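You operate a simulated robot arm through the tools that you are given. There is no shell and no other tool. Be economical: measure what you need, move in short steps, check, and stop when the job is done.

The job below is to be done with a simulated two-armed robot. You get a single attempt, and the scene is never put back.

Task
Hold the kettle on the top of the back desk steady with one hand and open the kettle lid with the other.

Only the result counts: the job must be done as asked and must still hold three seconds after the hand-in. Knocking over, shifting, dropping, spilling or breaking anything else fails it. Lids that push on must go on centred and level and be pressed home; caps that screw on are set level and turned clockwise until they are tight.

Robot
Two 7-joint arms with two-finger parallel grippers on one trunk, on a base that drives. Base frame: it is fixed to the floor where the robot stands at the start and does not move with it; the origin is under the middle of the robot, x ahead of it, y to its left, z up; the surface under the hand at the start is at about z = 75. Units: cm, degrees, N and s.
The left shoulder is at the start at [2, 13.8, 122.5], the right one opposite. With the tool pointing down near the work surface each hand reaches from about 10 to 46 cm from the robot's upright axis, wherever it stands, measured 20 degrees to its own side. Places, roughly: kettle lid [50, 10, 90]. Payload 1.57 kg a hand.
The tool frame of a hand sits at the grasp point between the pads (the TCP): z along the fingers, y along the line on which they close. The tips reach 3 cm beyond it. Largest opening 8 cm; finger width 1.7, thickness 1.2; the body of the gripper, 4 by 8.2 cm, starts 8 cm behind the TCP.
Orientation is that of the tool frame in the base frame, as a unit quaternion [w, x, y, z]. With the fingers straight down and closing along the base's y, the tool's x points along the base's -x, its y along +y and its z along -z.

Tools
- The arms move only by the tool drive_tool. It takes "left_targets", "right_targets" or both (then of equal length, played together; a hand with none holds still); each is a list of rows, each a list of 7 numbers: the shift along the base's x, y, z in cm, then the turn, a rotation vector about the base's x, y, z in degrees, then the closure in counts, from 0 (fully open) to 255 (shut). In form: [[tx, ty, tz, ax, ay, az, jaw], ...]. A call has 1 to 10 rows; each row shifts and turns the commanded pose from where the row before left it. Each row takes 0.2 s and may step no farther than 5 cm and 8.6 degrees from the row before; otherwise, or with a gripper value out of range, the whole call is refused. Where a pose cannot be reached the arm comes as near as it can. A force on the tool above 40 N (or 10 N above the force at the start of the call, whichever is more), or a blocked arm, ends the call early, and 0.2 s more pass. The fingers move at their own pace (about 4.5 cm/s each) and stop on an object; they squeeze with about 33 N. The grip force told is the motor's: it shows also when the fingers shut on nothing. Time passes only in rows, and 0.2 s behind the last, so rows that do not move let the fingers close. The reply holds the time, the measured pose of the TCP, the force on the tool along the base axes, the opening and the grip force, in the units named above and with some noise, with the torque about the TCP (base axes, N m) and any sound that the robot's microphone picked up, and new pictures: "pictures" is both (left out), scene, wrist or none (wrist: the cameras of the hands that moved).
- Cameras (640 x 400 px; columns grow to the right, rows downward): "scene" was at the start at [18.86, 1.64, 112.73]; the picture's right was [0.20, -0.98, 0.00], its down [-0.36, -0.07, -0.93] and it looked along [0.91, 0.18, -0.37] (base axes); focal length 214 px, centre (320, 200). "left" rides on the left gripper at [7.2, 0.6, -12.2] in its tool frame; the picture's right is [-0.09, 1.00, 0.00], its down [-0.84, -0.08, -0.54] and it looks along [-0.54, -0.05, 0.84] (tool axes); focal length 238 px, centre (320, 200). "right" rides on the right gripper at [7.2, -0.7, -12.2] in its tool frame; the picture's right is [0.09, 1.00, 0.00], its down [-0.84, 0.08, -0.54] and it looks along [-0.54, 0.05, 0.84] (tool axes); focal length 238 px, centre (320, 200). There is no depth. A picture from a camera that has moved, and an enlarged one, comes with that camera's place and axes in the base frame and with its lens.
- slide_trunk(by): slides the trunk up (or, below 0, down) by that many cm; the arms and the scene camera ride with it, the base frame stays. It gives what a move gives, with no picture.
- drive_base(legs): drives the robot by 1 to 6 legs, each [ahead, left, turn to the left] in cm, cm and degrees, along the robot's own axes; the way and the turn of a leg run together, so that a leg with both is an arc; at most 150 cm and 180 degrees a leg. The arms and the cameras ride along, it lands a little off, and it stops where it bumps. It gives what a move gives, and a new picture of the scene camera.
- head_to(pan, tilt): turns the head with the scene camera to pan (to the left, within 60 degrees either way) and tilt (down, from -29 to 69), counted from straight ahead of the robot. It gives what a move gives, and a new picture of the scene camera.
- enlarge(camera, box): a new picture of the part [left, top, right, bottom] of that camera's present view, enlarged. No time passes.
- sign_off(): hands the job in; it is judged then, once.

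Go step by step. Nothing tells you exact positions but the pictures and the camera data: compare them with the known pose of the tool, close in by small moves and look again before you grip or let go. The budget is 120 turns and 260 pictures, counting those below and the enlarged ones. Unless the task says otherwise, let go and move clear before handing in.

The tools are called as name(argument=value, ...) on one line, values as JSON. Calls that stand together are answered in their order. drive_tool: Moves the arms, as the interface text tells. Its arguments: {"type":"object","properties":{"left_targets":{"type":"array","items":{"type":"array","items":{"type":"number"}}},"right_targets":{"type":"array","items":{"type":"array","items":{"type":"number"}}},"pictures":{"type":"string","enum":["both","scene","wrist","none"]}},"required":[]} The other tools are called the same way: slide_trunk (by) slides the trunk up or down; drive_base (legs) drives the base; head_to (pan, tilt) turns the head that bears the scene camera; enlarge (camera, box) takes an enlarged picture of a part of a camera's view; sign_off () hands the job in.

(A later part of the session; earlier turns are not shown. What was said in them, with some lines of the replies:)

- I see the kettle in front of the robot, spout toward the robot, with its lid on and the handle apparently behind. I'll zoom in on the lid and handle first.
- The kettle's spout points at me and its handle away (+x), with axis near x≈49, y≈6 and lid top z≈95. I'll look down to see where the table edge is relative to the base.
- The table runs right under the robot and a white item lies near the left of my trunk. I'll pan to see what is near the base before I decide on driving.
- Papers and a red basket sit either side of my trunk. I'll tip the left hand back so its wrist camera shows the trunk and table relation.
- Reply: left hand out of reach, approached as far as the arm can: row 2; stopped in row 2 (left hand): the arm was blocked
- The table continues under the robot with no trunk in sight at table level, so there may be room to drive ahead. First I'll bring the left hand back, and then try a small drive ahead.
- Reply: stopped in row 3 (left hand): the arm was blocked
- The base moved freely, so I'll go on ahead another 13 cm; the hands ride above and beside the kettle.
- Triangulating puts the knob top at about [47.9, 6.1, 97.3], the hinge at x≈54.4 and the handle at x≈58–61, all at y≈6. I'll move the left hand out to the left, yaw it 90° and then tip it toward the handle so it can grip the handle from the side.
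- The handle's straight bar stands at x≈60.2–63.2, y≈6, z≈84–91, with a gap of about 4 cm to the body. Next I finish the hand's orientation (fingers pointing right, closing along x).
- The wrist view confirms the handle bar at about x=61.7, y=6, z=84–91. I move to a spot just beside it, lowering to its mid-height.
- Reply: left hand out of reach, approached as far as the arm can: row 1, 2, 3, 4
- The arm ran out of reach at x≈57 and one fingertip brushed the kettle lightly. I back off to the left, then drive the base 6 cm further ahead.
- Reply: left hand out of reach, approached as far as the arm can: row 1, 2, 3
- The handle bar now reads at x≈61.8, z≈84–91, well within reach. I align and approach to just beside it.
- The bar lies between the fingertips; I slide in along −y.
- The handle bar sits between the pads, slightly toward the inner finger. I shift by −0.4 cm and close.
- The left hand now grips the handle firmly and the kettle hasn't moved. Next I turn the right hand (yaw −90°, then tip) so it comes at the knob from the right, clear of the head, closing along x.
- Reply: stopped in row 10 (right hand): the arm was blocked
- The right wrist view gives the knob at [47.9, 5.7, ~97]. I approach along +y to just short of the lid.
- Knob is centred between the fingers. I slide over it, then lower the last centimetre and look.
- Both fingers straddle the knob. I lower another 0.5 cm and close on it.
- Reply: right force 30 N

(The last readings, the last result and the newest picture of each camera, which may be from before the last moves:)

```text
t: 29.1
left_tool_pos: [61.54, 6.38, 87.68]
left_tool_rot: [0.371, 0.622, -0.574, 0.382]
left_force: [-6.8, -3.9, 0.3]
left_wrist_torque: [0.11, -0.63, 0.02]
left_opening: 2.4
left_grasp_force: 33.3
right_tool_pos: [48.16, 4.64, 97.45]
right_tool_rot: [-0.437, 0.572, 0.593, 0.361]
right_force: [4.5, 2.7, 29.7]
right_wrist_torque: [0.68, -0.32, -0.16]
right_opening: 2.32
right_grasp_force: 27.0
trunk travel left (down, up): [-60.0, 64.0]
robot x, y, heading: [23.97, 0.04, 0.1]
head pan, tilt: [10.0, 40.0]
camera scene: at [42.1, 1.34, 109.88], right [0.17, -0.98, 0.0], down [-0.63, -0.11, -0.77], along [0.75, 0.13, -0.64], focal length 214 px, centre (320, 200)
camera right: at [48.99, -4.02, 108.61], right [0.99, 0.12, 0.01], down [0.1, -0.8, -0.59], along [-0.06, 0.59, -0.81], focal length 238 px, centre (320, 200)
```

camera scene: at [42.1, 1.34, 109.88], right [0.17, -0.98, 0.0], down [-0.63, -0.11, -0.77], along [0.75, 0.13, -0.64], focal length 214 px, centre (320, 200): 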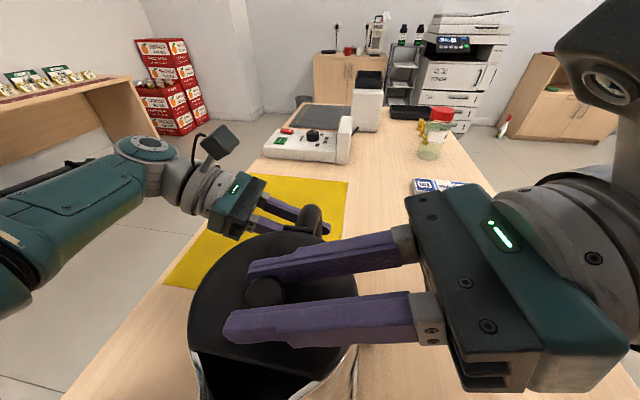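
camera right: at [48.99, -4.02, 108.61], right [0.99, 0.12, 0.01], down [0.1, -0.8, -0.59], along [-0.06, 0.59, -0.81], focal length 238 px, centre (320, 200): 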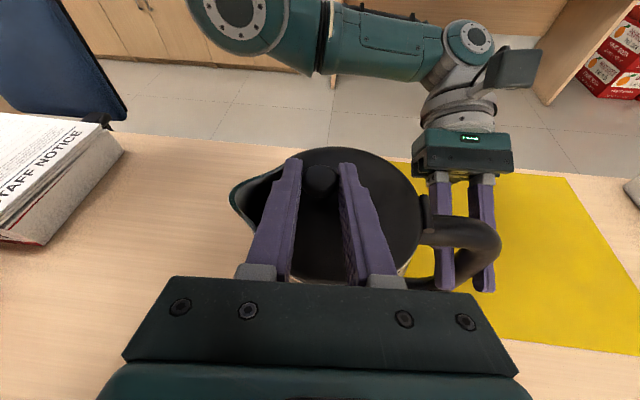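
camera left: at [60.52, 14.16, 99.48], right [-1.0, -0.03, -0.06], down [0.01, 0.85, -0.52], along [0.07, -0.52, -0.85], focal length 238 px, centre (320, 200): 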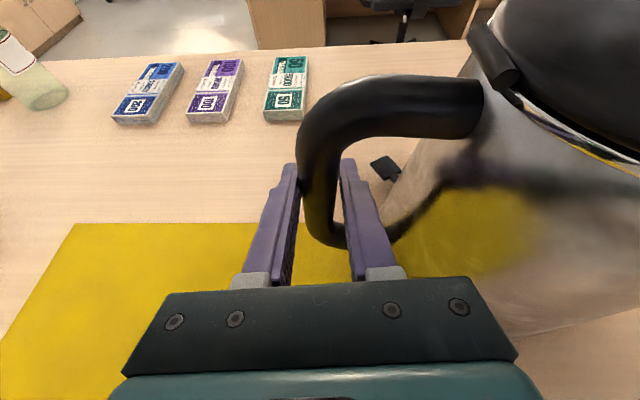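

The knob is gripped at 2.3 cm, pressing the lid slightly. I relieve that and start the opening arc about the hinge (x≈54.4, z≈95.3), in small steps.

drive_tool(right_targets=[[0, 0, 0.4, 0, 0, 0, 255], [0.17, 0, 0.43, 0, 4, 0, 255], [0.18, 0, 0.43, 0, 4, 0, 255], [0.47, 0, 0.8, 0, 8, 0, 255]], pictures="both")

```text
t: 30.1
left_tool_pos: [61.62, 6.52, 87.7]
left_tool_rot: [0.371, 0.622, -0.573, 0.384]
left_force: [-6.9, 1.5, 1.9]
left_wrist_torque: [0.09, -0.72, -0.16]
left_opening: 2.41
left_grasp_force: 32.8
right_tool_pos: [49.11, 4.57, 99.09]
right_tool_rot: [-0.513, 0.62, 0.528, 0.273]
right_force: [9.1, 0.0, -0.2]
right_wrist_torque: [-0.34, -0.12, -0.02]
right_opening: 2.25
right_grasp_force: 33.0
trunk travel left (down, up): [-60.0, 64.0]
robot x, y, heading: [24.07, 0.05, 0.1]
head pan, tilt: [10.0, 40.0]
camera scene: at [42.1, 1.36, 109.86], right [0.17, -0.98, 0.0], down [-0.63, -0.11, -0.77], along [0.75, 0.13, -0.64], focal length 214 px, centre (320, 200)
camera right: at [52.97, -4.02, 109.68], right [0.96, 0.12, -0.27], down [-0.06, -0.81, -0.59], along [-0.28, 0.58, -0.76], focal length 238 px, centre (320, 200)
```

scene: 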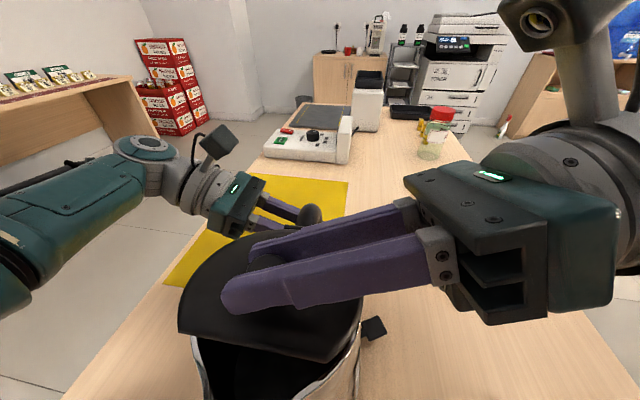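
right: 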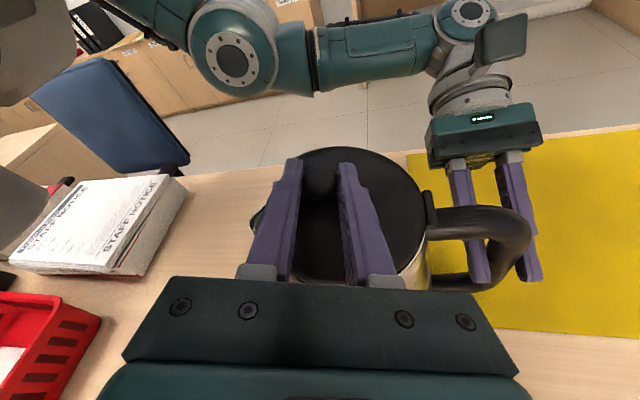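

The lid is lifting with mild forces (slight pull toward −x), so I continue the arc with a touch more +x.

drive_tool(right_targets=[[0.7, 0, 0.7, 0, 8, 0, 255], [0.8, 0, 0.64, 0, 8, 0, 255], [0.82, 0, 0.54, 0, 8, 0, 255]], pictures="scene")

```text
t: 30.9
left_tool_pos: [61.56, 6.45, 87.63]
left_tool_rot: [0.371, 0.622, -0.573, 0.384]
left_force: [-1.5, -0.1, 0.6]
left_wrist_torque: [0.14, -0.71, 0.04]
left_opening: 2.4
left_grasp_force: 33.3
right_tool_pos: [51.13, 4.67, 101.35]
right_tool_rot: [-0.614, 0.659, 0.41, 0.141]
right_force: [2.7, 0.3, 1.8]
right_wrist_torque: [0.13, -0.31, 0.03]
right_opening: 2.25
right_grasp_force: 33.2
trunk travel left (down, up): [-60.0, 64.0]
robot x, y, heading: [24.02, -0.07, 0.2]
head pan, tilt: [10.0, 40.0]
camera scene: at [42.11, 1.35, 109.87], right [0.17, -0.98, 0.0], down [-0.63, -0.11, -0.77], along [0.75, 0.13, -0.64], focal length 214 px, centre (320, 200)
```

scene: 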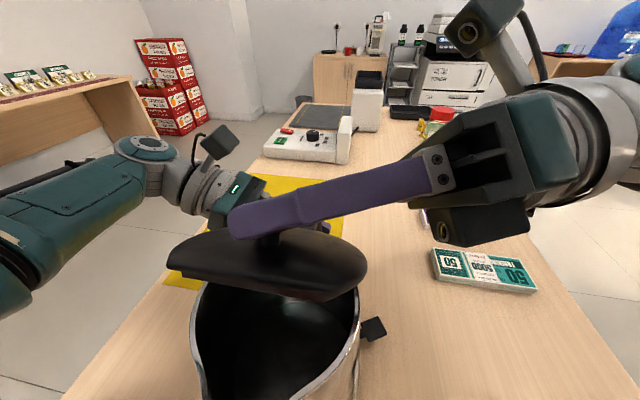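

Opening smoothly (about 40°) with small forces; I continue.

drive_tool(right_targets=[[0.85, 0, 0.43, 0, 8, 0, 255], [0.9, 0, 0.31, 0, 8, 0, 255], [0.93, 0, 0.18, 0, 8, 0, 255]], pictures="both")

```text
t: 31.7
left_tool_pos: [61.55, 6.31, 87.7]
left_tool_rot: [0.371, 0.623, -0.573, 0.383]
left_force: [0.6, 3.6, 0.2]
left_wrist_torque: [-0.29, -0.69, -0.04]
left_opening: 2.41
left_grasp_force: 33.2
right_tool_pos: [53.94, 4.74, 102.43]
right_tool_rot: [0.687, -0.673, -0.274, 0.001]
right_force: [-2.1, -5.1, 23.0]
right_wrist_torque: [0.41, -0.24, -0.04]
right_opening: 2.21
right_grasp_force: 33.1
trunk travel left (down, up): [-60.0, 64.0]
robot x, y, heading: [23.77, 0.12, -0.1]
head pan, tilt: [10.0, 40.0]
camera scene: at [42.14, 1.32, 109.9], right [0.17, -0.98, 0.0], down [-0.63, -0.11, -0.77], along [0.75, 0.13, -0.64], focal length 214 px, centre (320, 200)
camera right: at [64.42, -4.01, 106.43], right [0.45, 0.13, -0.89], down [-0.48, -0.8, -0.36], along [-0.76, 0.58, -0.3], focal length 238 px, centre (320, 200)
```

scene: 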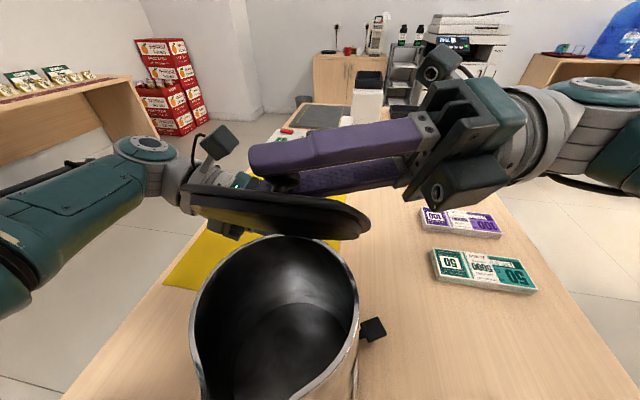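
right: 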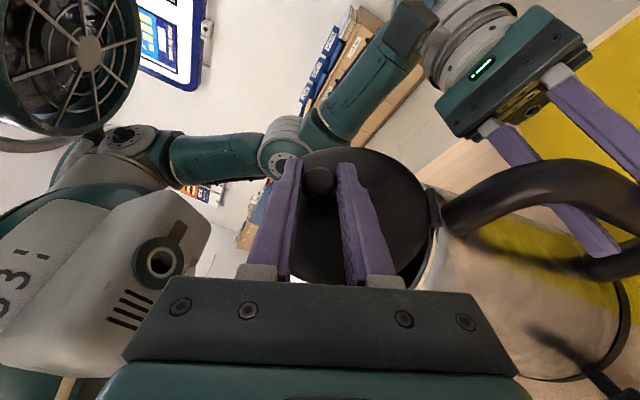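

Lid is at roughly 62°, the hand pressing a bit downward. I continue with a small upward correction.

drive_tool(right_targets=[[0.3, 0, 0.5, 0, 0, 0, 255], [0.7, 0, 0.1, 0, 8, 0, 255], [0.85, 0, 0.0, 0, 8, 0, 255]], pictures="both")

```text
t: 32.5
left_tool_pos: [61.47, 6.36, 87.69]
left_tool_rot: [0.372, 0.621, -0.574, 0.383]
left_force: [-3.3, 1.6, 0.9]
left_wrist_torque: [0.52, -0.77, -0.12]
left_opening: 2.41
left_grasp_force: 32.4
right_tool_pos: [55.74, 4.84, 102.56]
right_tool_rot: [0.715, -0.671, -0.173, 0.095]
right_force: [5.9, -0.5, -0.3]
right_wrist_torque: [0.07, -0.41, -0.3]
right_opening: 2.23
right_grasp_force: 33.1
trunk travel left (down, up): [-60.0, 64.0]
robot x, y, heading: [24.04, -0.08, 0.4]
head pan, tilt: [10.0, 40.0]
camera scene: at [42.11, 1.35, 109.86], right [0.17, -0.98, 0.0], down [-0.63, -0.11, -0.77], along [0.75, 0.13, -0.64], focal length 214 px, centre (320, 200)
camera right: at [66.94, -4.0, 103.64], right [0.18, 0.12, -0.98], down [-0.56, -0.8, -0.2], along [-0.81, 0.58, -0.08], focal length 238 px, centre (320, 200)
```

scene: 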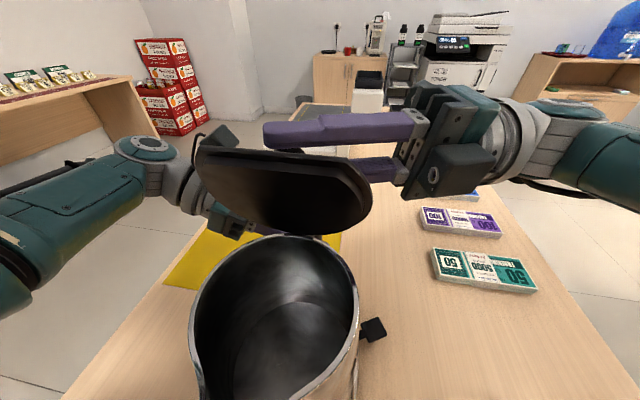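
right: 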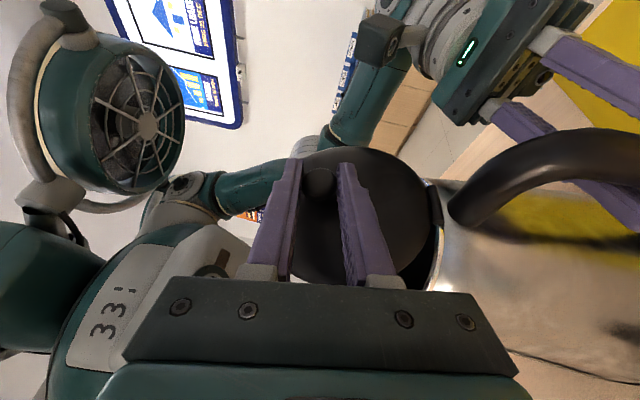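

About 78° now; I go on past vertical.

drive_tool(right_targets=[[0.9, 0, -0.1, 0, 8, 0, 255], [0.9, 0, -0.3, 0, 8, 0, 255], [0.85, 0, -0.4, 0, 8, 0, 255]], pictures="both")

```text
t: 33.3
left_tool_pos: [61.31, 6.44, 87.45]
left_tool_rot: [0.371, 0.622, -0.574, 0.381]
left_force: [2.4, -0.6, -0.2]
left_wrist_torque: [0.13, -0.5, 0.17]
left_opening: 2.36
left_grasp_force: 33.1
right_tool_pos: [57.98, 4.83, 102.14]
right_tool_rot: [0.736, -0.635, -0.021, 0.234]
right_force: [-1.2, 0.9, -0.1]
right_wrist_torque: [-0.13, -0.21, -0.12]
right_opening: 2.13
right_grasp_force: 33.2
right hand out of reach, approached as far as the arm can: row 3
trunk travel left (down, up): [-60.0, 64.0]
robot x, y, heading: [24.02, 0.04, 0.3]
head pan, tilt: [10.0, 40.0]
camera scene: at [42.0, 1.34, 109.83], right [0.18, -0.98, 0.0], down [-0.63, -0.11, -0.77], along [0.75, 0.13, -0.64], focal length 214 px, centre (320, 200)
camera right: at [68.61, -3.81, 98.44], right [-0.23, 0.12, -0.97], down [-0.59, -0.81, 0.04], along [-0.77, 0.58, 0.26], focal length 238 px, centre (320, 200)
```

scene: 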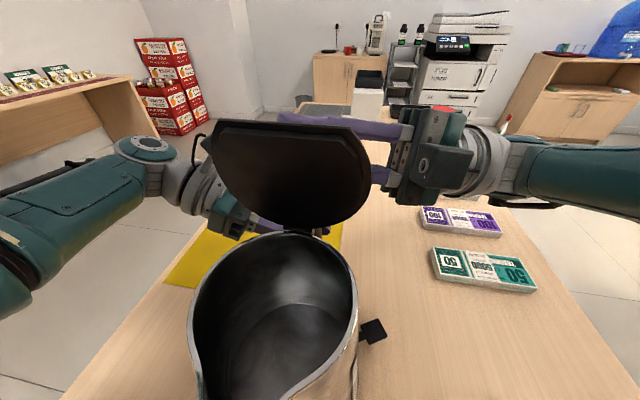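
right: 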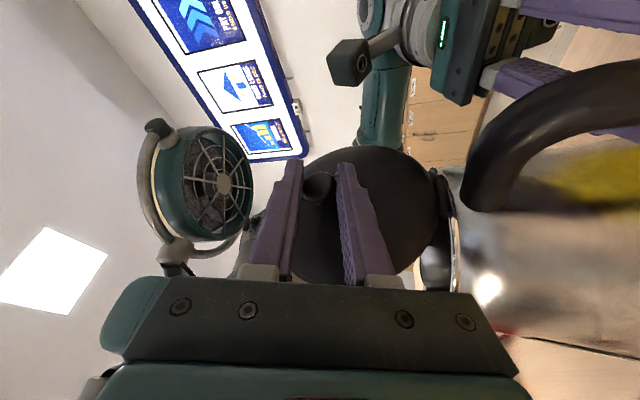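

The lid is slightly past vertical. I open the right fingers and watch whether it stays.

drive_tool(right_targets=[[0, 0, 0, 0, 0, 0, 200], [0, 0, 0, 0, 0, 0, 150], [0, 0, 0, 0, 0, 0, 110], [0, 0, 0, 0, 0, 0, 90], [0, 0, 0, 0, 0, 0, 90]], pictures="both")

```text
t: 34.5
left_tool_pos: [61.48, 6.39, 87.63]
left_tool_rot: [0.371, 0.623, -0.572, 0.383]
left_force: [-3.8, -0.3, 0.6]
left_wrist_torque: [0.23, -0.68, 0.08]
left_opening: 2.36
left_grasp_force: 32.7
right_tool_pos: [57.91, 4.76, 102.18]
right_tool_rot: [0.738, -0.634, -0.022, 0.23]
right_force: [-0.3, 0.2, 1.8]
right_wrist_torque: [0.02, -0.02, -0.02]
right_opening: 5.1
right_grasp_force: 0.1
trunk travel left (down, up): [-60.0, 64.0]
robot x, y, heading: [23.91, 0.05, 0.2]
head pan, tilt: [10.0, 40.0]
camera scene: at [42.0, 1.33, 109.85], right [0.17, -0.98, 0.0], down [-0.63, -0.11, -0.77], along [0.75, 0.13, -0.64], focal length 214 px, centre (320, 200)
camera right: at [68.68, -3.9, 98.52], right [-0.23, 0.12, -0.97], down [-0.59, -0.8, 0.04], along [-0.77, 0.58, 0.26], focal length 238 px, centre (320, 200)
```

scene: 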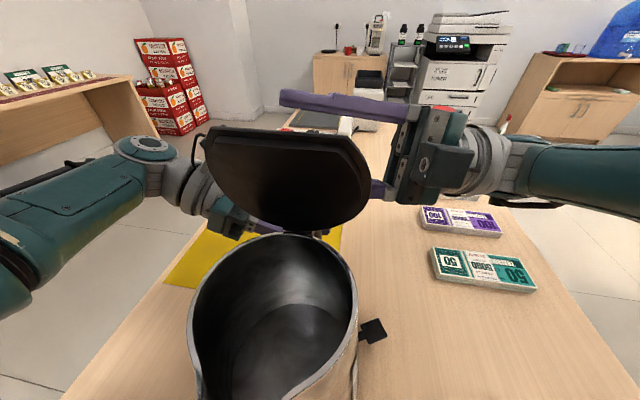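
right: 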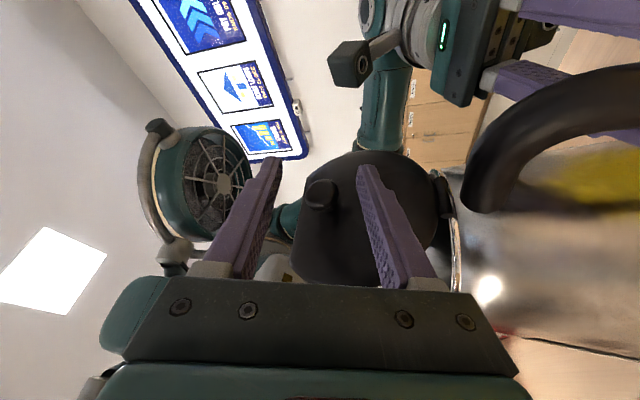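

The lid eased back a little; I wait a moment to see whether it is still moving.

drive_tool(right_targets=[[0, 0, 0, 0, 0, 0, 90], [0, 0, 0, 0, 0, 0, 90], [0, 0, 0, 0, 0, 0, 90], [0, 0, 0, 0, 0, 0, 90], [0, 0, 0, 0, 0, 0, 90]], pictures="both")

```text
t: 35.7
left_tool_pos: [61.39, 6.35, 87.73]
left_tool_rot: [0.371, 0.622, -0.573, 0.383]
left_force: [-2.2, 0.0, 0.0]
left_wrist_torque: [0.18, -0.67, 0.0]
left_opening: 2.41
left_grasp_force: 33.0
right_tool_pos: [58.02, 4.83, 102.14]
right_tool_rot: [0.738, -0.634, -0.022, 0.232]
right_force: [0.3, -0.2, 0.7]
right_wrist_torque: [-0.01, -0.02, -0.02]
right_opening: 5.15
right_grasp_force: 0.0
trunk travel left (down, up): [-60.0, 64.0]
robot x, y, heading: [23.72, -0.13, 0.4]
head pan, tilt: [10.0, 40.0]
camera scene: at [42.01, 1.33, 109.85], right [0.17, -0.98, 0.0], down [-0.63, -0.11, -0.77], along [0.75, 0.13, -0.64], focal length 214 px, centre (320, 200)
camera right: at [68.68, -3.9, 98.51], right [-0.23, 0.12, -0.97], down [-0.59, -0.8, 0.04], along [-0.77, 0.58, 0.26], focal length 238 px, centre (320, 200)
```

scene: 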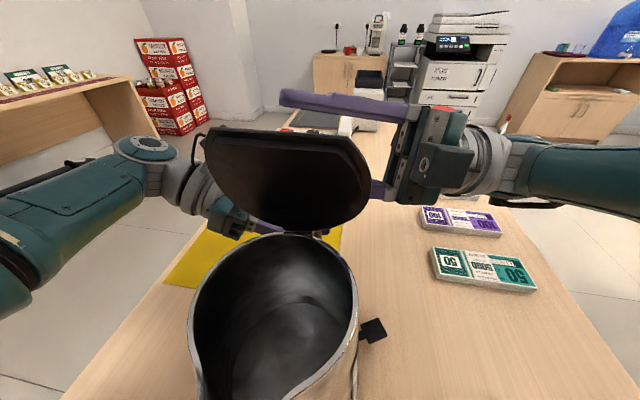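
right: 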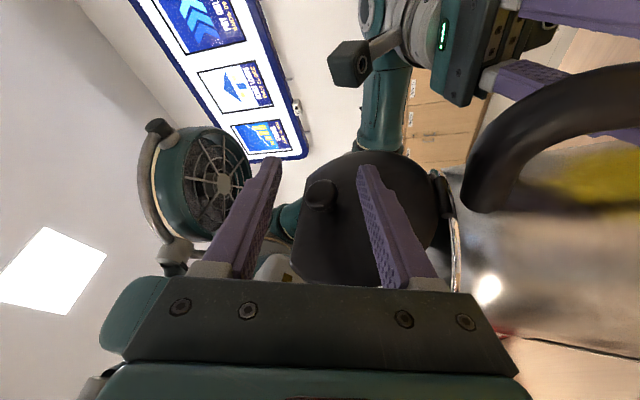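

The lid holds still. I withdraw the right hand along its own axis, away from the lid.

drive_tool(right_targets=[[0.5, -1.4, -0.2, 0, 0, 0, 90], [0.5, -1.4, -0.2, 0, 0, 0, 90], [0.8, -2.3, 0, 0, 0, 0, 90], [0.8, -3, 0, 0, 0, 0, 90], [0.5, -3.5, 0, 0, 0, 0, 90], [0, -4, 0, 0, 0, 0, 90]], pictures="both")

```text
t: 37.1
left_tool_pos: [61.35, 6.35, 87.63]
left_tool_rot: [0.371, 0.623, -0.573, 0.383]
left_force: [-1.9, 0.3, 0.0]
left_wrist_torque: [0.28, -0.74, 0.0]
left_opening: 2.37
left_grasp_force: 33.3
right_tool_pos: [58.47, -7.71, 103.41]
right_tool_rot: [0.737, -0.635, -0.022, 0.231]
right_force: [0.0, 0.3, 0.9]
right_wrist_torque: [0.05, -0.01, -0.01]
right_opening: 5.2
right_grasp_force: 0.1
right hand out of reach, approached as far as the arm can: row 1, 2, 3, 4, 5, 6
trunk travel left (down, up): [-60.0, 64.0]
robot x, y, heading: [24.01, 0.05, -0.0]
head pan, tilt: [10.0, 40.0]
camera scene: at [42.03, 1.34, 109.85], right [0.17, -0.98, 0.0], down [-0.63, -0.11, -0.77], along [0.75, 0.13, -0.64], focal length 214 px, centre (320, 200)
camera right: at [69.14, -16.47, 99.75], right [-0.23, 0.12, -0.97], down [-0.59, -0.8, 0.04], along [-0.77, 0.58, 0.25], focal length 238 px, centre (320, 200)
```

scene: 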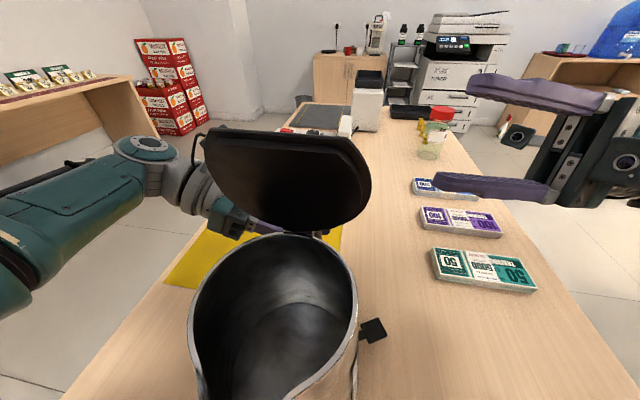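
right: 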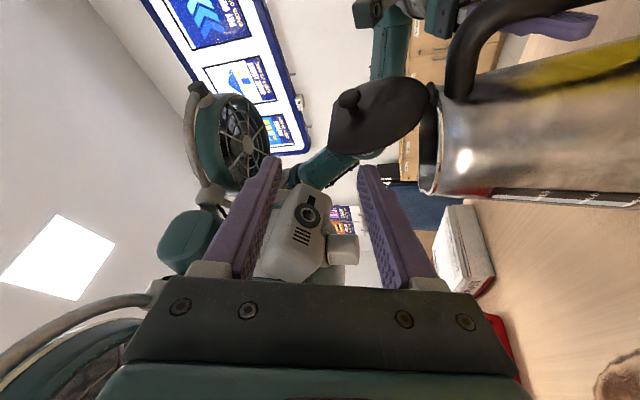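

The lid stays open on its own, but I want a precise idea of its angle before finishing; I zoom in from both cameras.

enlarge(camera="right", box=[300, 40, 500, 200])

enlarge(camera="scene", box=[170, 100, 390, 260])

enlarge(camera="left", box=[0, 0, 640, 400])

```text
2.50 times, centred on (400, 120) of right
camera zoom: at [69.14, -16.47, 99.75], right [-0.23, 0.12, -0.97], down [-0.59, -0.8, 0.04], along [-0.77, 0.58, 0.25], focal length 596 px, centre (120, 400)
```

zoom: 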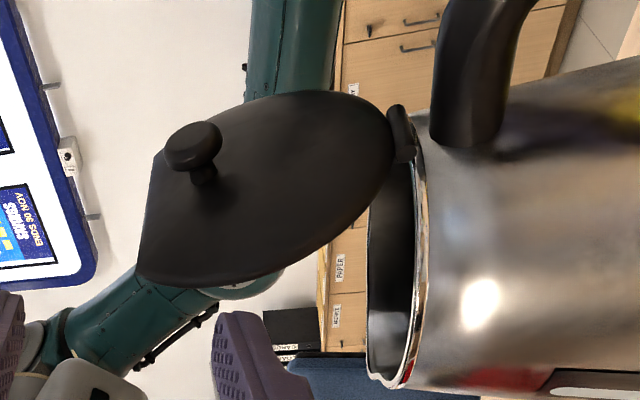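

```text
2.50 times, centred on (280, 180) of scene
camera zoom: at [42.03, 1.34, 109.85], right [0.17, -0.98, 0.0], down [-0.63, -0.11, -0.77], along [0.75, 0.13, -0.64], focal length 536 px, centre (420, 250)
```

zoom: 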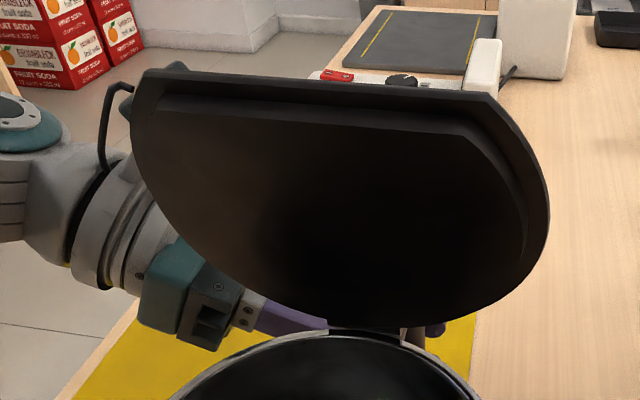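

```text
1.00 times, centred on (320, 200) of left (not enlarged: the box is as wide or as high as the picture)
camera zoom: at [60.46, 14.18, 99.45], right [-1.0, -0.03, -0.06], down [0.01, 0.85, -0.52], along [0.07, -0.52, -0.85], focal length 238 px, centre (320, 200)
```

zoom: 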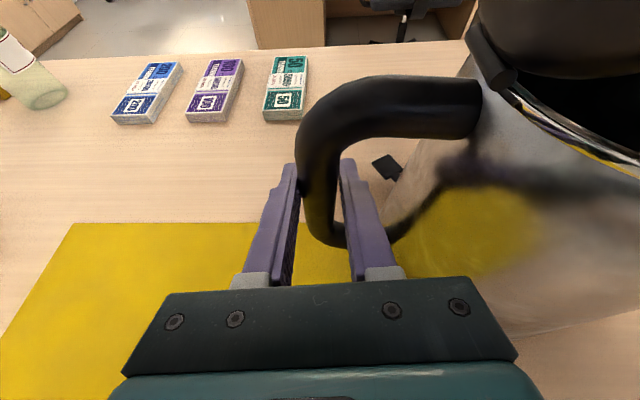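

Triangulating the lid's corner ([53.1, 1.6, 105.0]) gives an opening of about 81°. To be sure it is at its stop, I'll bring the closed right fingers in front of the lid and push it gently backward.

drive_tool(right_targets=[[-3, 0, 0, 0, -5, 0, 180], [-3, 0, 0, 0, -5, 0, 255], [-3, 0, 0, 0, -5, 0, 255], [-2.5, 0, 0, 0, 0, 0, 255], [0, 2.5, 0, 0, 0, 0, 255], [0, 2.5, 0, 0, 0, 0, 255], [0, 2.5, 0, 0, 0, 0, 255]], pictures="both")

```text
t: 38.7
left_tool_pos: [61.45, 6.32, 87.65]
left_tool_rot: [0.372, 0.622, -0.573, 0.384]
left_force: [-0.1, -1.2, 0.7]
left_wrist_torque: [0.09, -0.6, 0.06]
left_opening: 2.37
left_grasp_force: 32.8
right_tool_pos: [47.1, -0.32, 103.29]
right_tool_rot: [0.727, -0.66, -0.119, 0.146]
right_force: [-0.1, 0.3, 0.0]
right_wrist_torque: [-0.03, 0.0, -0.02]
right_opening: 0.02
right_grasp_force: 21.6
trunk travel left (down, up): [-60.0, 64.0]
robot x, y, heading: [23.86, -0.25, 0.1]
head pan, tilt: [10.0, 40.0]
camera scene: at [42.08, 1.3, 109.87], right [0.17, -0.98, 0.0], down [-0.63, -0.11, -0.77], along [0.75, 0.13, -0.64], focal length 214 px, centre (320, 200)
camera right: at [58.27, -9.02, 102.51], right [0.03, 0.12, -0.99], down [-0.58, -0.8, -0.12], along [-0.81, 0.58, 0.05], focal length 238 px, centre (320, 200)
```

scene: 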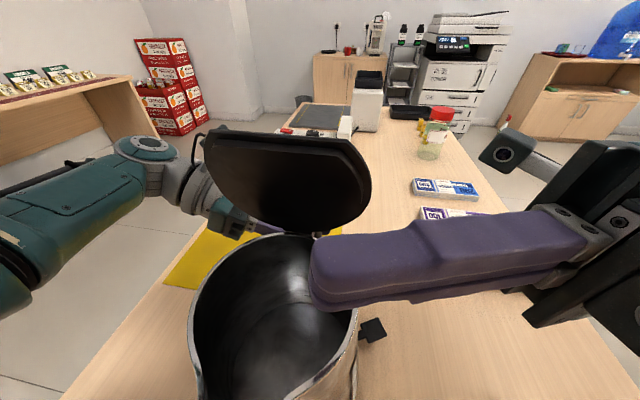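
right: 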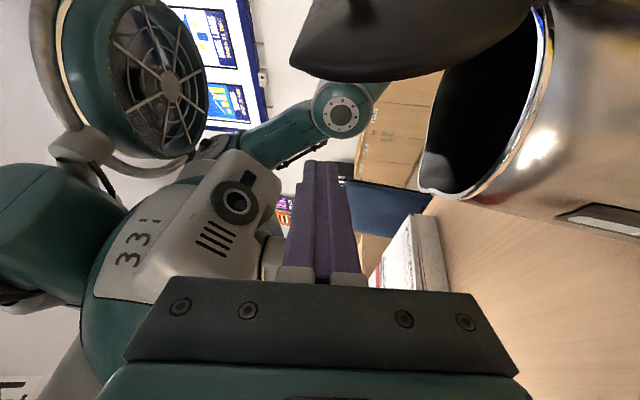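

drive_tool(right_targets=[[0, 1.5, 0, 0, 0, 0, 255], [1.5, 0, 0, 0, 0, 0, 255], [1.5, 0, 0, 0, 0, 0, 255], [0.7, 0, 0, 0, 0, 0, 255]], pictures="scene")

```text
t: 39.7
left_tool_pos: [61.49, 6.43, 87.76]
left_tool_rot: [0.371, 0.622, -0.574, 0.383]
left_force: [0.0, -2.1, -0.4]
left_wrist_torque: [0.11, -0.61, 0.06]
left_opening: 2.4
left_grasp_force: 32.7
right_tool_pos: [50.95, 1.19, 103.21]
right_tool_rot: [0.727, -0.66, -0.12, 0.146]
right_force: [0.4, -0.2, 0.7]
right_wrist_torque: [-0.03, 0.02, -0.01]
right_opening: 0.0
right_grasp_force: 20.9
trunk travel left (down, up): [-60.0, 64.0]
robot x, y, heading: [24.05, 0.06, 0.2]
head pan, tilt: [10.0, 40.0]
camera scene: at [42.09, 1.3, 109.87], right [0.17, -0.98, 0.0], down [-0.63, -0.11, -0.77], along [0.75, 0.13, -0.64], focal length 214 px, centre (320, 200)
```

scene: 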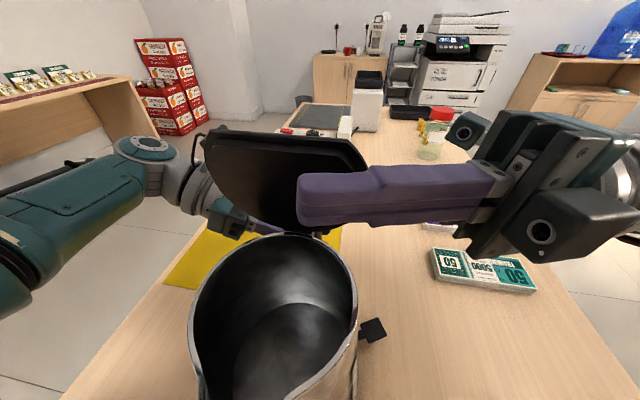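

drive_tool(right_targets=[[0.5, 0, 0, 0, 0, 0, 255], [0.5, 0, 0, 0, 0, 0, 255], [0.5, 0, 0, 0, 0, 0, 255]], pictures="scene")

```text
t: 40.5
left_tool_pos: [61.51, 6.28, 87.7]
left_tool_rot: [0.371, 0.622, -0.573, 0.384]
left_force: [0.3, -2.1, -0.7]
left_wrist_torque: [0.07, -0.71, 0.04]
left_opening: 2.39
left_grasp_force: 33.2
right_tool_pos: [52.33, 1.21, 103.16]
right_tool_rot: [0.728, -0.66, -0.119, 0.147]
right_force: [-0.2, -0.4, 1.0]
right_wrist_torque: [0.03, 0.03, -0.02]
right_opening: 0.0
right_grasp_force: 21.5
trunk travel left (down, up): [-60.0, 64.0]
robot x, y, heading: [24.04, 0.05, -0.2]
head pan, tilt: [10.0, 40.0]
camera scene: at [42.1, 1.3, 109.87], right [0.17, -0.98, 0.0], down [-0.63, -0.11, -0.77], along [0.75, 0.13, -0.64], focal length 214 px, centre (320, 200)
```

scene: 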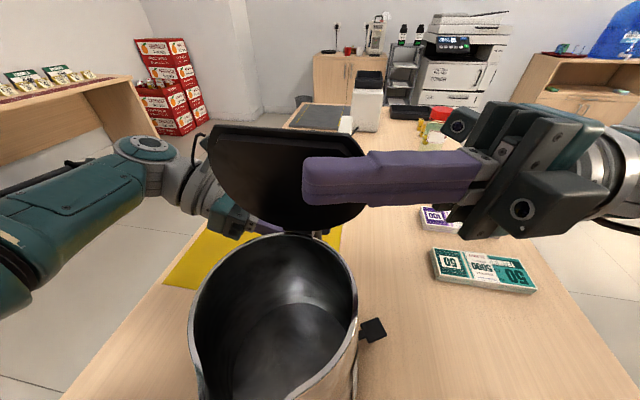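

The lid is yielding with hardly any force, so it isn't at a stop; I push it further back.

drive_tool(right_targets=[[0.6, 0, 0, 0, 0, 0, 255], [0.6, 0, 0, 0, 0, 0, 255], [0.6, 0, 0, 0, 0, 0, 255], [0.6, 0, 0, 0, 0, 0, 255]], pictures="both")

```text
t: 41.5
left_tool_pos: [61.49, 6.51, 87.51]
left_tool_rot: [0.37, 0.624, -0.573, 0.382]
left_force: [11.5, 10.0, -16.4]
left_wrist_torque: [-0.36, 0.22, 0.19]
left_opening: 2.27
left_grasp_force: 32.5
right_tool_pos: [54.59, 1.2, 103.31]
right_tool_rot: [0.728, -0.659, -0.12, 0.147]
right_force: [-11.5, -8.2, 8.6]
right_wrist_torque: [-0.14, 0.05, -0.21]
right_opening: 0.0
right_grasp_force: 21.1
trunk travel left (down, up): [-60.0, 64.0]
robot x, y, heading: [23.89, 0.06, 0.2]
head pan, tilt: [10.0, 40.0]
camera scene: at [42.04, 1.33, 109.85], right [0.17, -0.98, 0.0], down [-0.63, -0.11, -0.77], along [0.75, 0.13, -0.64], focal length 214 px, centre (320, 200)
camera right: at [65.84, -7.47, 102.52], right [0.03, 0.12, -0.99], down [-0.58, -0.8, -0.12], along [-0.81, 0.58, 0.05], focal length 238 px, centre (320, 200)
```

scene: 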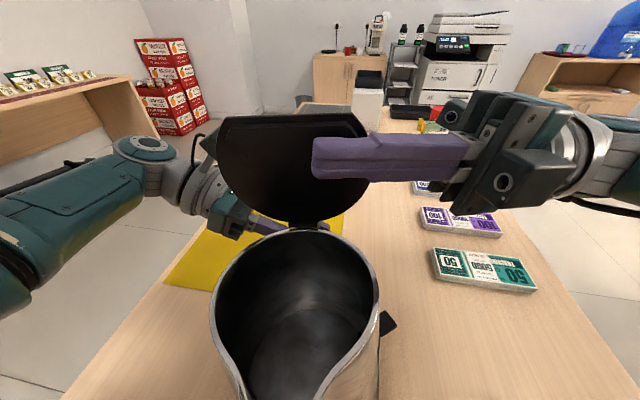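
right: 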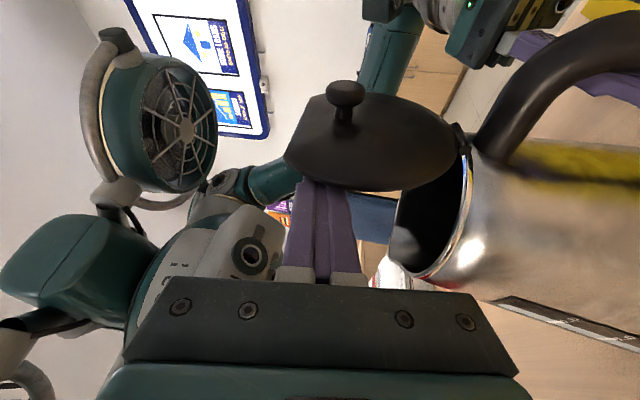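

That's the stop (about 90°): the kettle began to turn slightly in the grip. I back the right hand off at once and check.

drive_tool(right_targets=[[-1, 0, 0, 0, 0, 0, 255], [-1.5, -0.5, 0, 0, 0, 0, 255], [-1.5, -1, 0, 0, 0, 0, 255], [-1, -3, 0, 0, 0, 0, 255], [0, -4, 0, 0, 0, 0, 255], [0, -4, 0, 0, 0, 0, 255], [0, -2, 0, 0, 0, 0, 255]], pictures="both")

enlarge(camera="left", box=[0, 0, 640, 400])

```text
t: 43.1
left_tool_pos: [61.4, 6.31, 87.69]
left_tool_rot: [0.372, 0.622, -0.573, 0.382]
left_force: [-4.1, -2.4, 1.5]
left_wrist_torque: [0.06, 0.07, 0.17]
left_opening: 2.27
left_grasp_force: 32.7
right_tool_pos: [49.59, -13.42, 103.08]
right_tool_rot: [0.728, -0.659, -0.119, 0.147]
right_force: [-0.4, -0.2, -0.1]
right_wrist_torque: [0.02, 0.01, -0.06]
right_opening: 0.0
right_grasp_force: 21.1
trunk travel left (down, up): [-60.0, 64.0]
robot x, y, heading: [23.79, -0.26, 0.0]
head pan, tilt: [10.0, 40.0]
camera scene: at [42.03, 1.29, 109.86], right [0.17, -0.98, 0.0], down [-0.63, -0.11, -0.77], along [0.75, 0.13, -0.64], focal length 214 px, centre (320, 200)
camera right: at [60.89, -22.13, 102.29], right [0.03, 0.12, -0.99], down [-0.58, -0.8, -0.12], along [-0.81, 0.58, 0.05], focal length 238 px, centre (320, 200)
```

scene: 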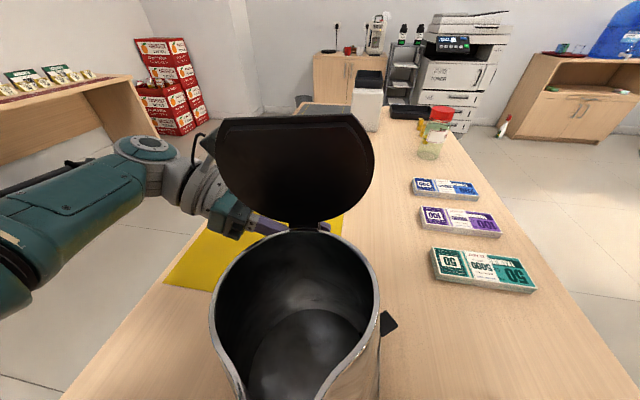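
right: 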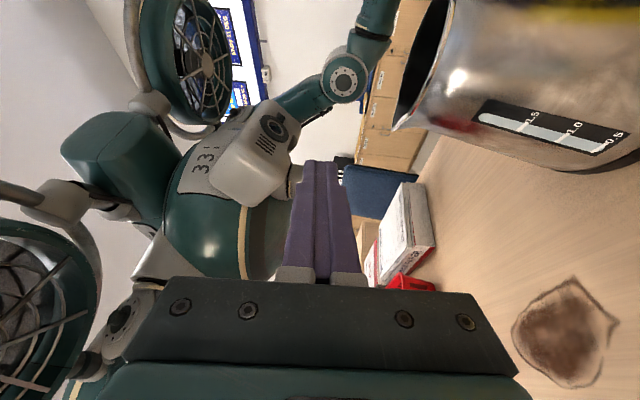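

```text
1.00 times, centred on (320, 200) of left (not enlarged: the box is as wide or as high as the picture)
camera zoom: at [60.46, 14.11, 99.46], right [-1.0, -0.03, -0.06], down [0.01, 0.85, -0.52], along [0.07, -0.52, -0.85], focal length 238 px, centre (320, 200)
```

zoom: 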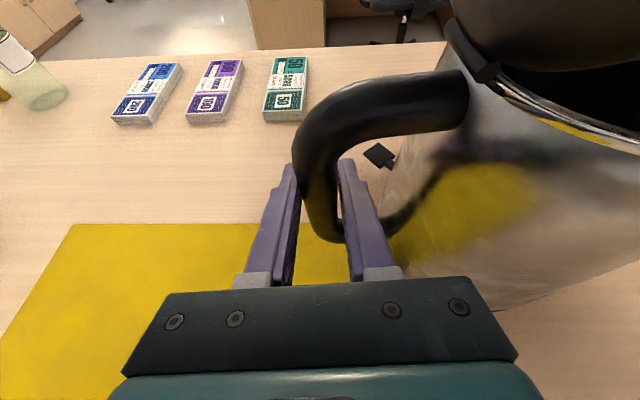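

Lid is at its stop near 90° and stands by itself; the kettle yawed roughly 6° about the handle. I'll gently turn it back with the left hand's grip.

drive_tool(left_targets=[[0, 0, 0, 0, 0, -1.5, 255], [0, 0, 0, 0, 0, -1.5, 255], [0, 0, 0, 0, 0, -1.5, 255], [0, 0, 0, 0, 0, -1.5, 255], [0, 0, 0, 0, 0, 0, 255]], pictures="both")

```text
t: 44.3
left_tool_pos: [61.44, 6.39, 87.72]
left_tool_rot: [-0.391, -0.592, 0.604, -0.364]
left_force: [-1.5, -3.3, 0.9]
left_wrist_torque: [-0.13, -0.22, 0.22]
left_opening: 2.28
left_grasp_force: 32.1
right_tool_pos: [49.68, -13.34, 103.04]
right_tool_rot: [0.728, -0.66, -0.118, 0.147]
right_force: [-0.9, -0.1, -0.3]
right_wrist_torque: [0.01, -0.01, 0.02]
right_opening: 0.0
right_grasp_force: 21.1
trunk travel left (down, up): [-60.0, 64.0]
robot x, y, heading: [24.15, 0.01, 0.2]
head pan, tilt: [10.0, 40.0]
camera scene: at [42.06, 1.27, 109.86], right [0.17, -0.98, 0.0], down [-0.63, -0.11, -0.77], along [0.75, 0.13, -0.64], focal length 214 px, centre (320, 200)
camera left: at [61.35, 14.13, 99.46], right [-1.0, 0.08, -0.06], down [0.1, 0.85, -0.52], along [0.01, -0.53, -0.85], focal length 238 px, centre (320, 200)
```

scene: 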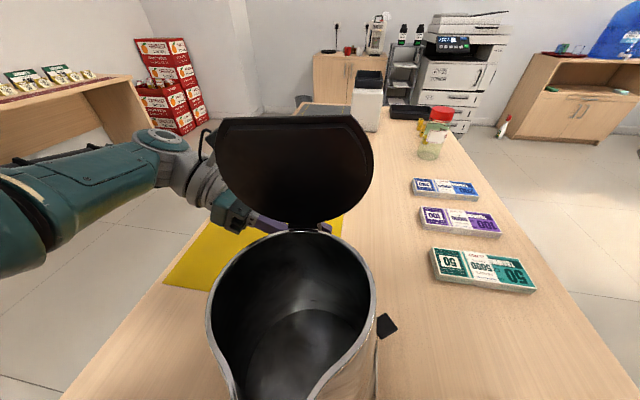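
left: 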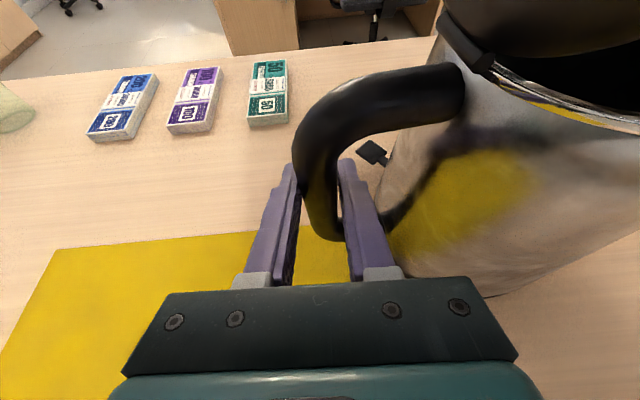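

The bar mostly turns in the grip, so the kettle stayed about where it is; that small yaw is harmless. I check it stands flat on the table.

enlarge(camera="right", box=[380, 0, 640, 200])

enlarge(camera="scene", box=[180, 90, 420, 400])

```text
2.00 times, centred on (510, 100) of right
camera zoom: at [60.94, -22.1, 102.31], right [0.03, 0.12, -0.99], down [-0.58, -0.8, -0.12], along [-0.81, 0.58, 0.05], focal length 477 px, centre (-60, 400)
```

zoom: 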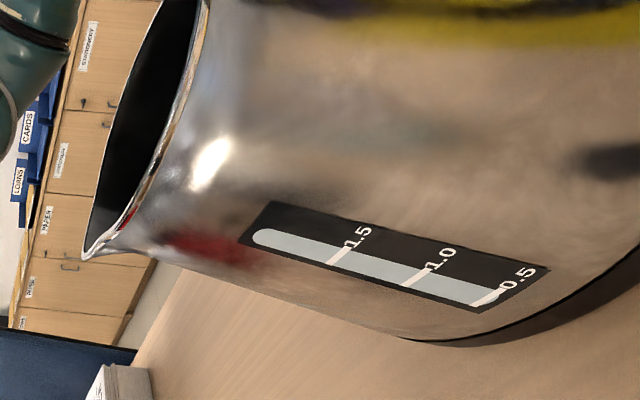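

```text
1.29 times, centred on (300, 245) of scene
camera zoom: at [42.06, 1.27, 109.86], right [0.17, -0.98, 0.0], down [-0.63, -0.11, -0.77], along [0.75, 0.13, -0.64], focal length 277 px, centre (346, 142)
```

zoom: 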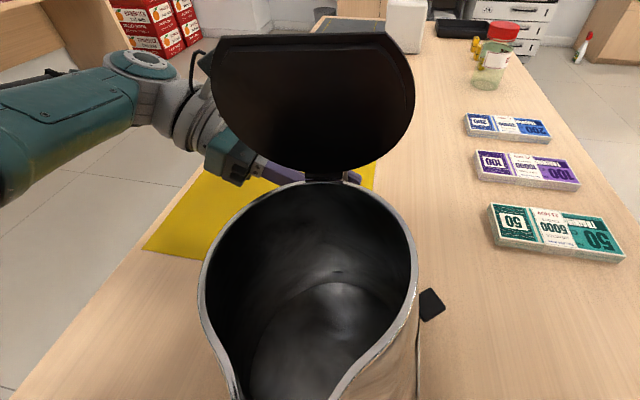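

Forces show no kettle weight in the left hand, so it stands on the table. I open the left fingers slowly and watch.

drive_tool(left_targets=[[0, 0, 0, 0, 0, 0, 190], [0, 0, 0, 0, 0, 0, 170], [0, 0, 0, 0, 0, 0, 150], [0, 0, 0, 0, 0, 0, 130], [0, 0, 0, 0, 0, 0, 115], [0, 0, 0, 0, 0, 0, 110], [0, 0, 0, 0, 0, 0, 110]], pictures="both")

```text
t: 45.9
left_tool_pos: [61.49, 6.35, 87.69]
left_tool_rot: [-0.391, -0.591, 0.605, -0.363]
left_force: [0.5, 0.2, 0.2]
left_wrist_torque: [0.0, 0.01, 0.0]
left_opening: 4.54
left_grasp_force: 0.1
right_tool_pos: [49.74, -13.28, 103.24]
right_tool_rot: [0.728, -0.659, -0.119, 0.146]
right_force: [0.1, 0.1, 0.3]
right_wrist_torque: [-0.01, -0.01, -0.02]
right_opening: 0.0
right_grasp_force: 21.4
trunk travel left (down, up): [-60.0, 64.0]
robot x, y, heading: [24.11, 0.14, 0.4]
head pan, tilt: [10.0, 40.0]
camera scene: at [42.07, 1.33, 109.87], right [0.17, -0.98, 0.0], down [-0.63, -0.11, -0.77], along [0.75, 0.13, -0.64], focal length 214 px, centre (320, 200)
camera left: at [61.35, 14.2, 99.46], right [-1.0, 0.08, -0.06], down [0.1, 0.85, -0.52], along [0.01, -0.53, -0.85], focal length 238 px, centre (320, 200)
```

scene: 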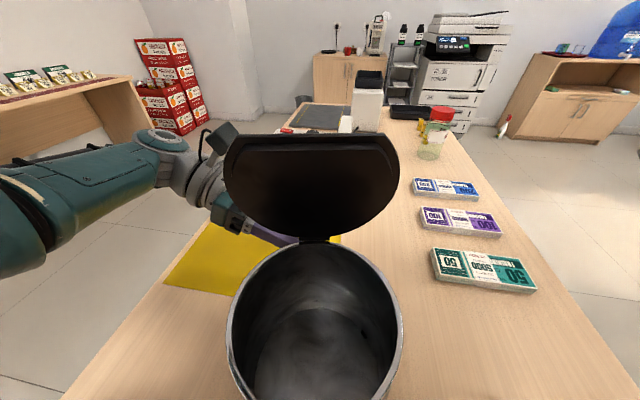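
left: 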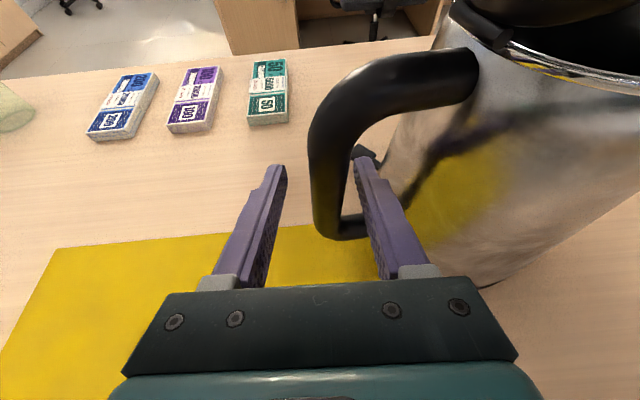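

The kettle settled flat and the lid stayed open. I slide the left hand out along +y.

drive_tool(left_targets=[[0, 1.5, 0, 0, 0, 0, 110], [0, 2, 0, 0, 0, 0, 110], [0, 2, 0, 0, 0, 0, 110], [0, 3, 0, 0, 0, 0, 110], [0, 3, 0.5, 0, 0, 0, 110], [0, 2, 0.5, 0, 0, 0, 110]], pictures="both")

```text
t: 47.3
left_tool_pos: [59.84, 19.71, 89.53]
left_tool_rot: [-0.39, -0.591, 0.605, -0.364]
left_force: [0.3, -0.1, -1.1]
left_wrist_torque: [0.02, 0.0, 0.03]
left_opening: 4.53
left_grasp_force: 0.0
left hand out of reach, approached as far as the arm can: row 4, 5, 6
right_tool_pos: [49.73, -13.37, 103.01]
right_tool_rot: [0.728, -0.659, -0.119, 0.146]
right_force: [0.4, -0.3, 1.3]
right_wrist_torque: [0.02, -0.01, 0.0]
right_opening: 0.0
right_grasp_force: 21.5
trunk travel left (down, up): [-60.0, 64.0]
robot x, y, heading: [23.86, 0.39, -0.1]
head pan, tilt: [10.0, 40.0]
camera scene: at [42.07, 1.34, 109.86], right [0.17, -0.98, 0.0], down [-0.63, -0.11, -0.77], along [0.75, 0.13, -0.64], focal length 214 px, centre (320, 200)
camera left: at [59.68, 27.57, 101.2], right [-1.0, 0.08, -0.06], down [0.1, 0.85, -0.52], along [0.01, -0.53, -0.85], focal length 238 px, centre (320, 200)
```

scene: 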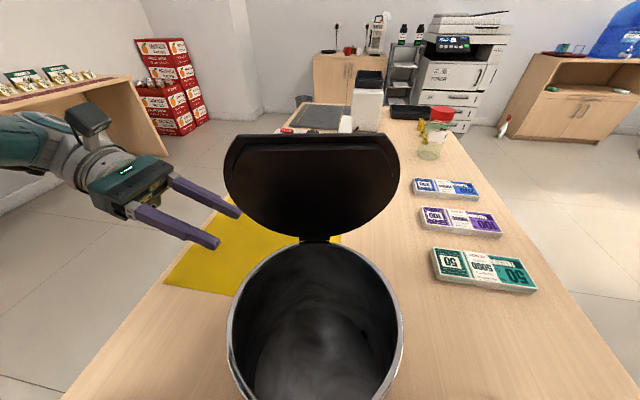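
left: 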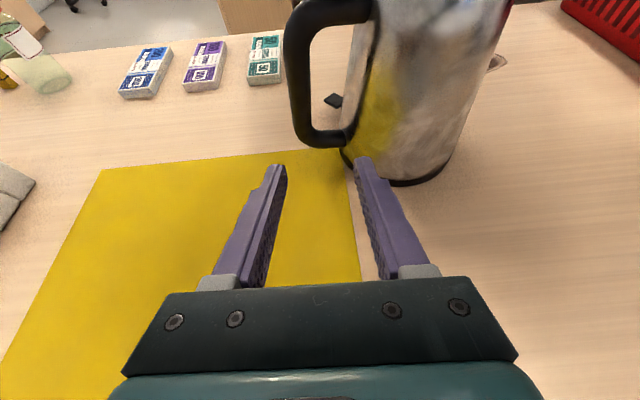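

The kettle stands upright with its lid open and steady, and both hands are clear, so I hand in.

sign_off()

```text
The job is handed in.
```

The kettle lid is open to roughly 85–90° and stays up by itself. The left hand gripped the handle while the right hand lifted the lid by its knob, and both hands are now clear.

The kettle was not held perfectly still. The left hand brushed it on the way in, about 0.4 cm. Pushing the lid to its stop then turned it about 6° around the handle and tipped it slightly. It settled flat when I let go, and I estimate it sits 2–3 cm from where it started. Nothing else looks moved in the last pictures.
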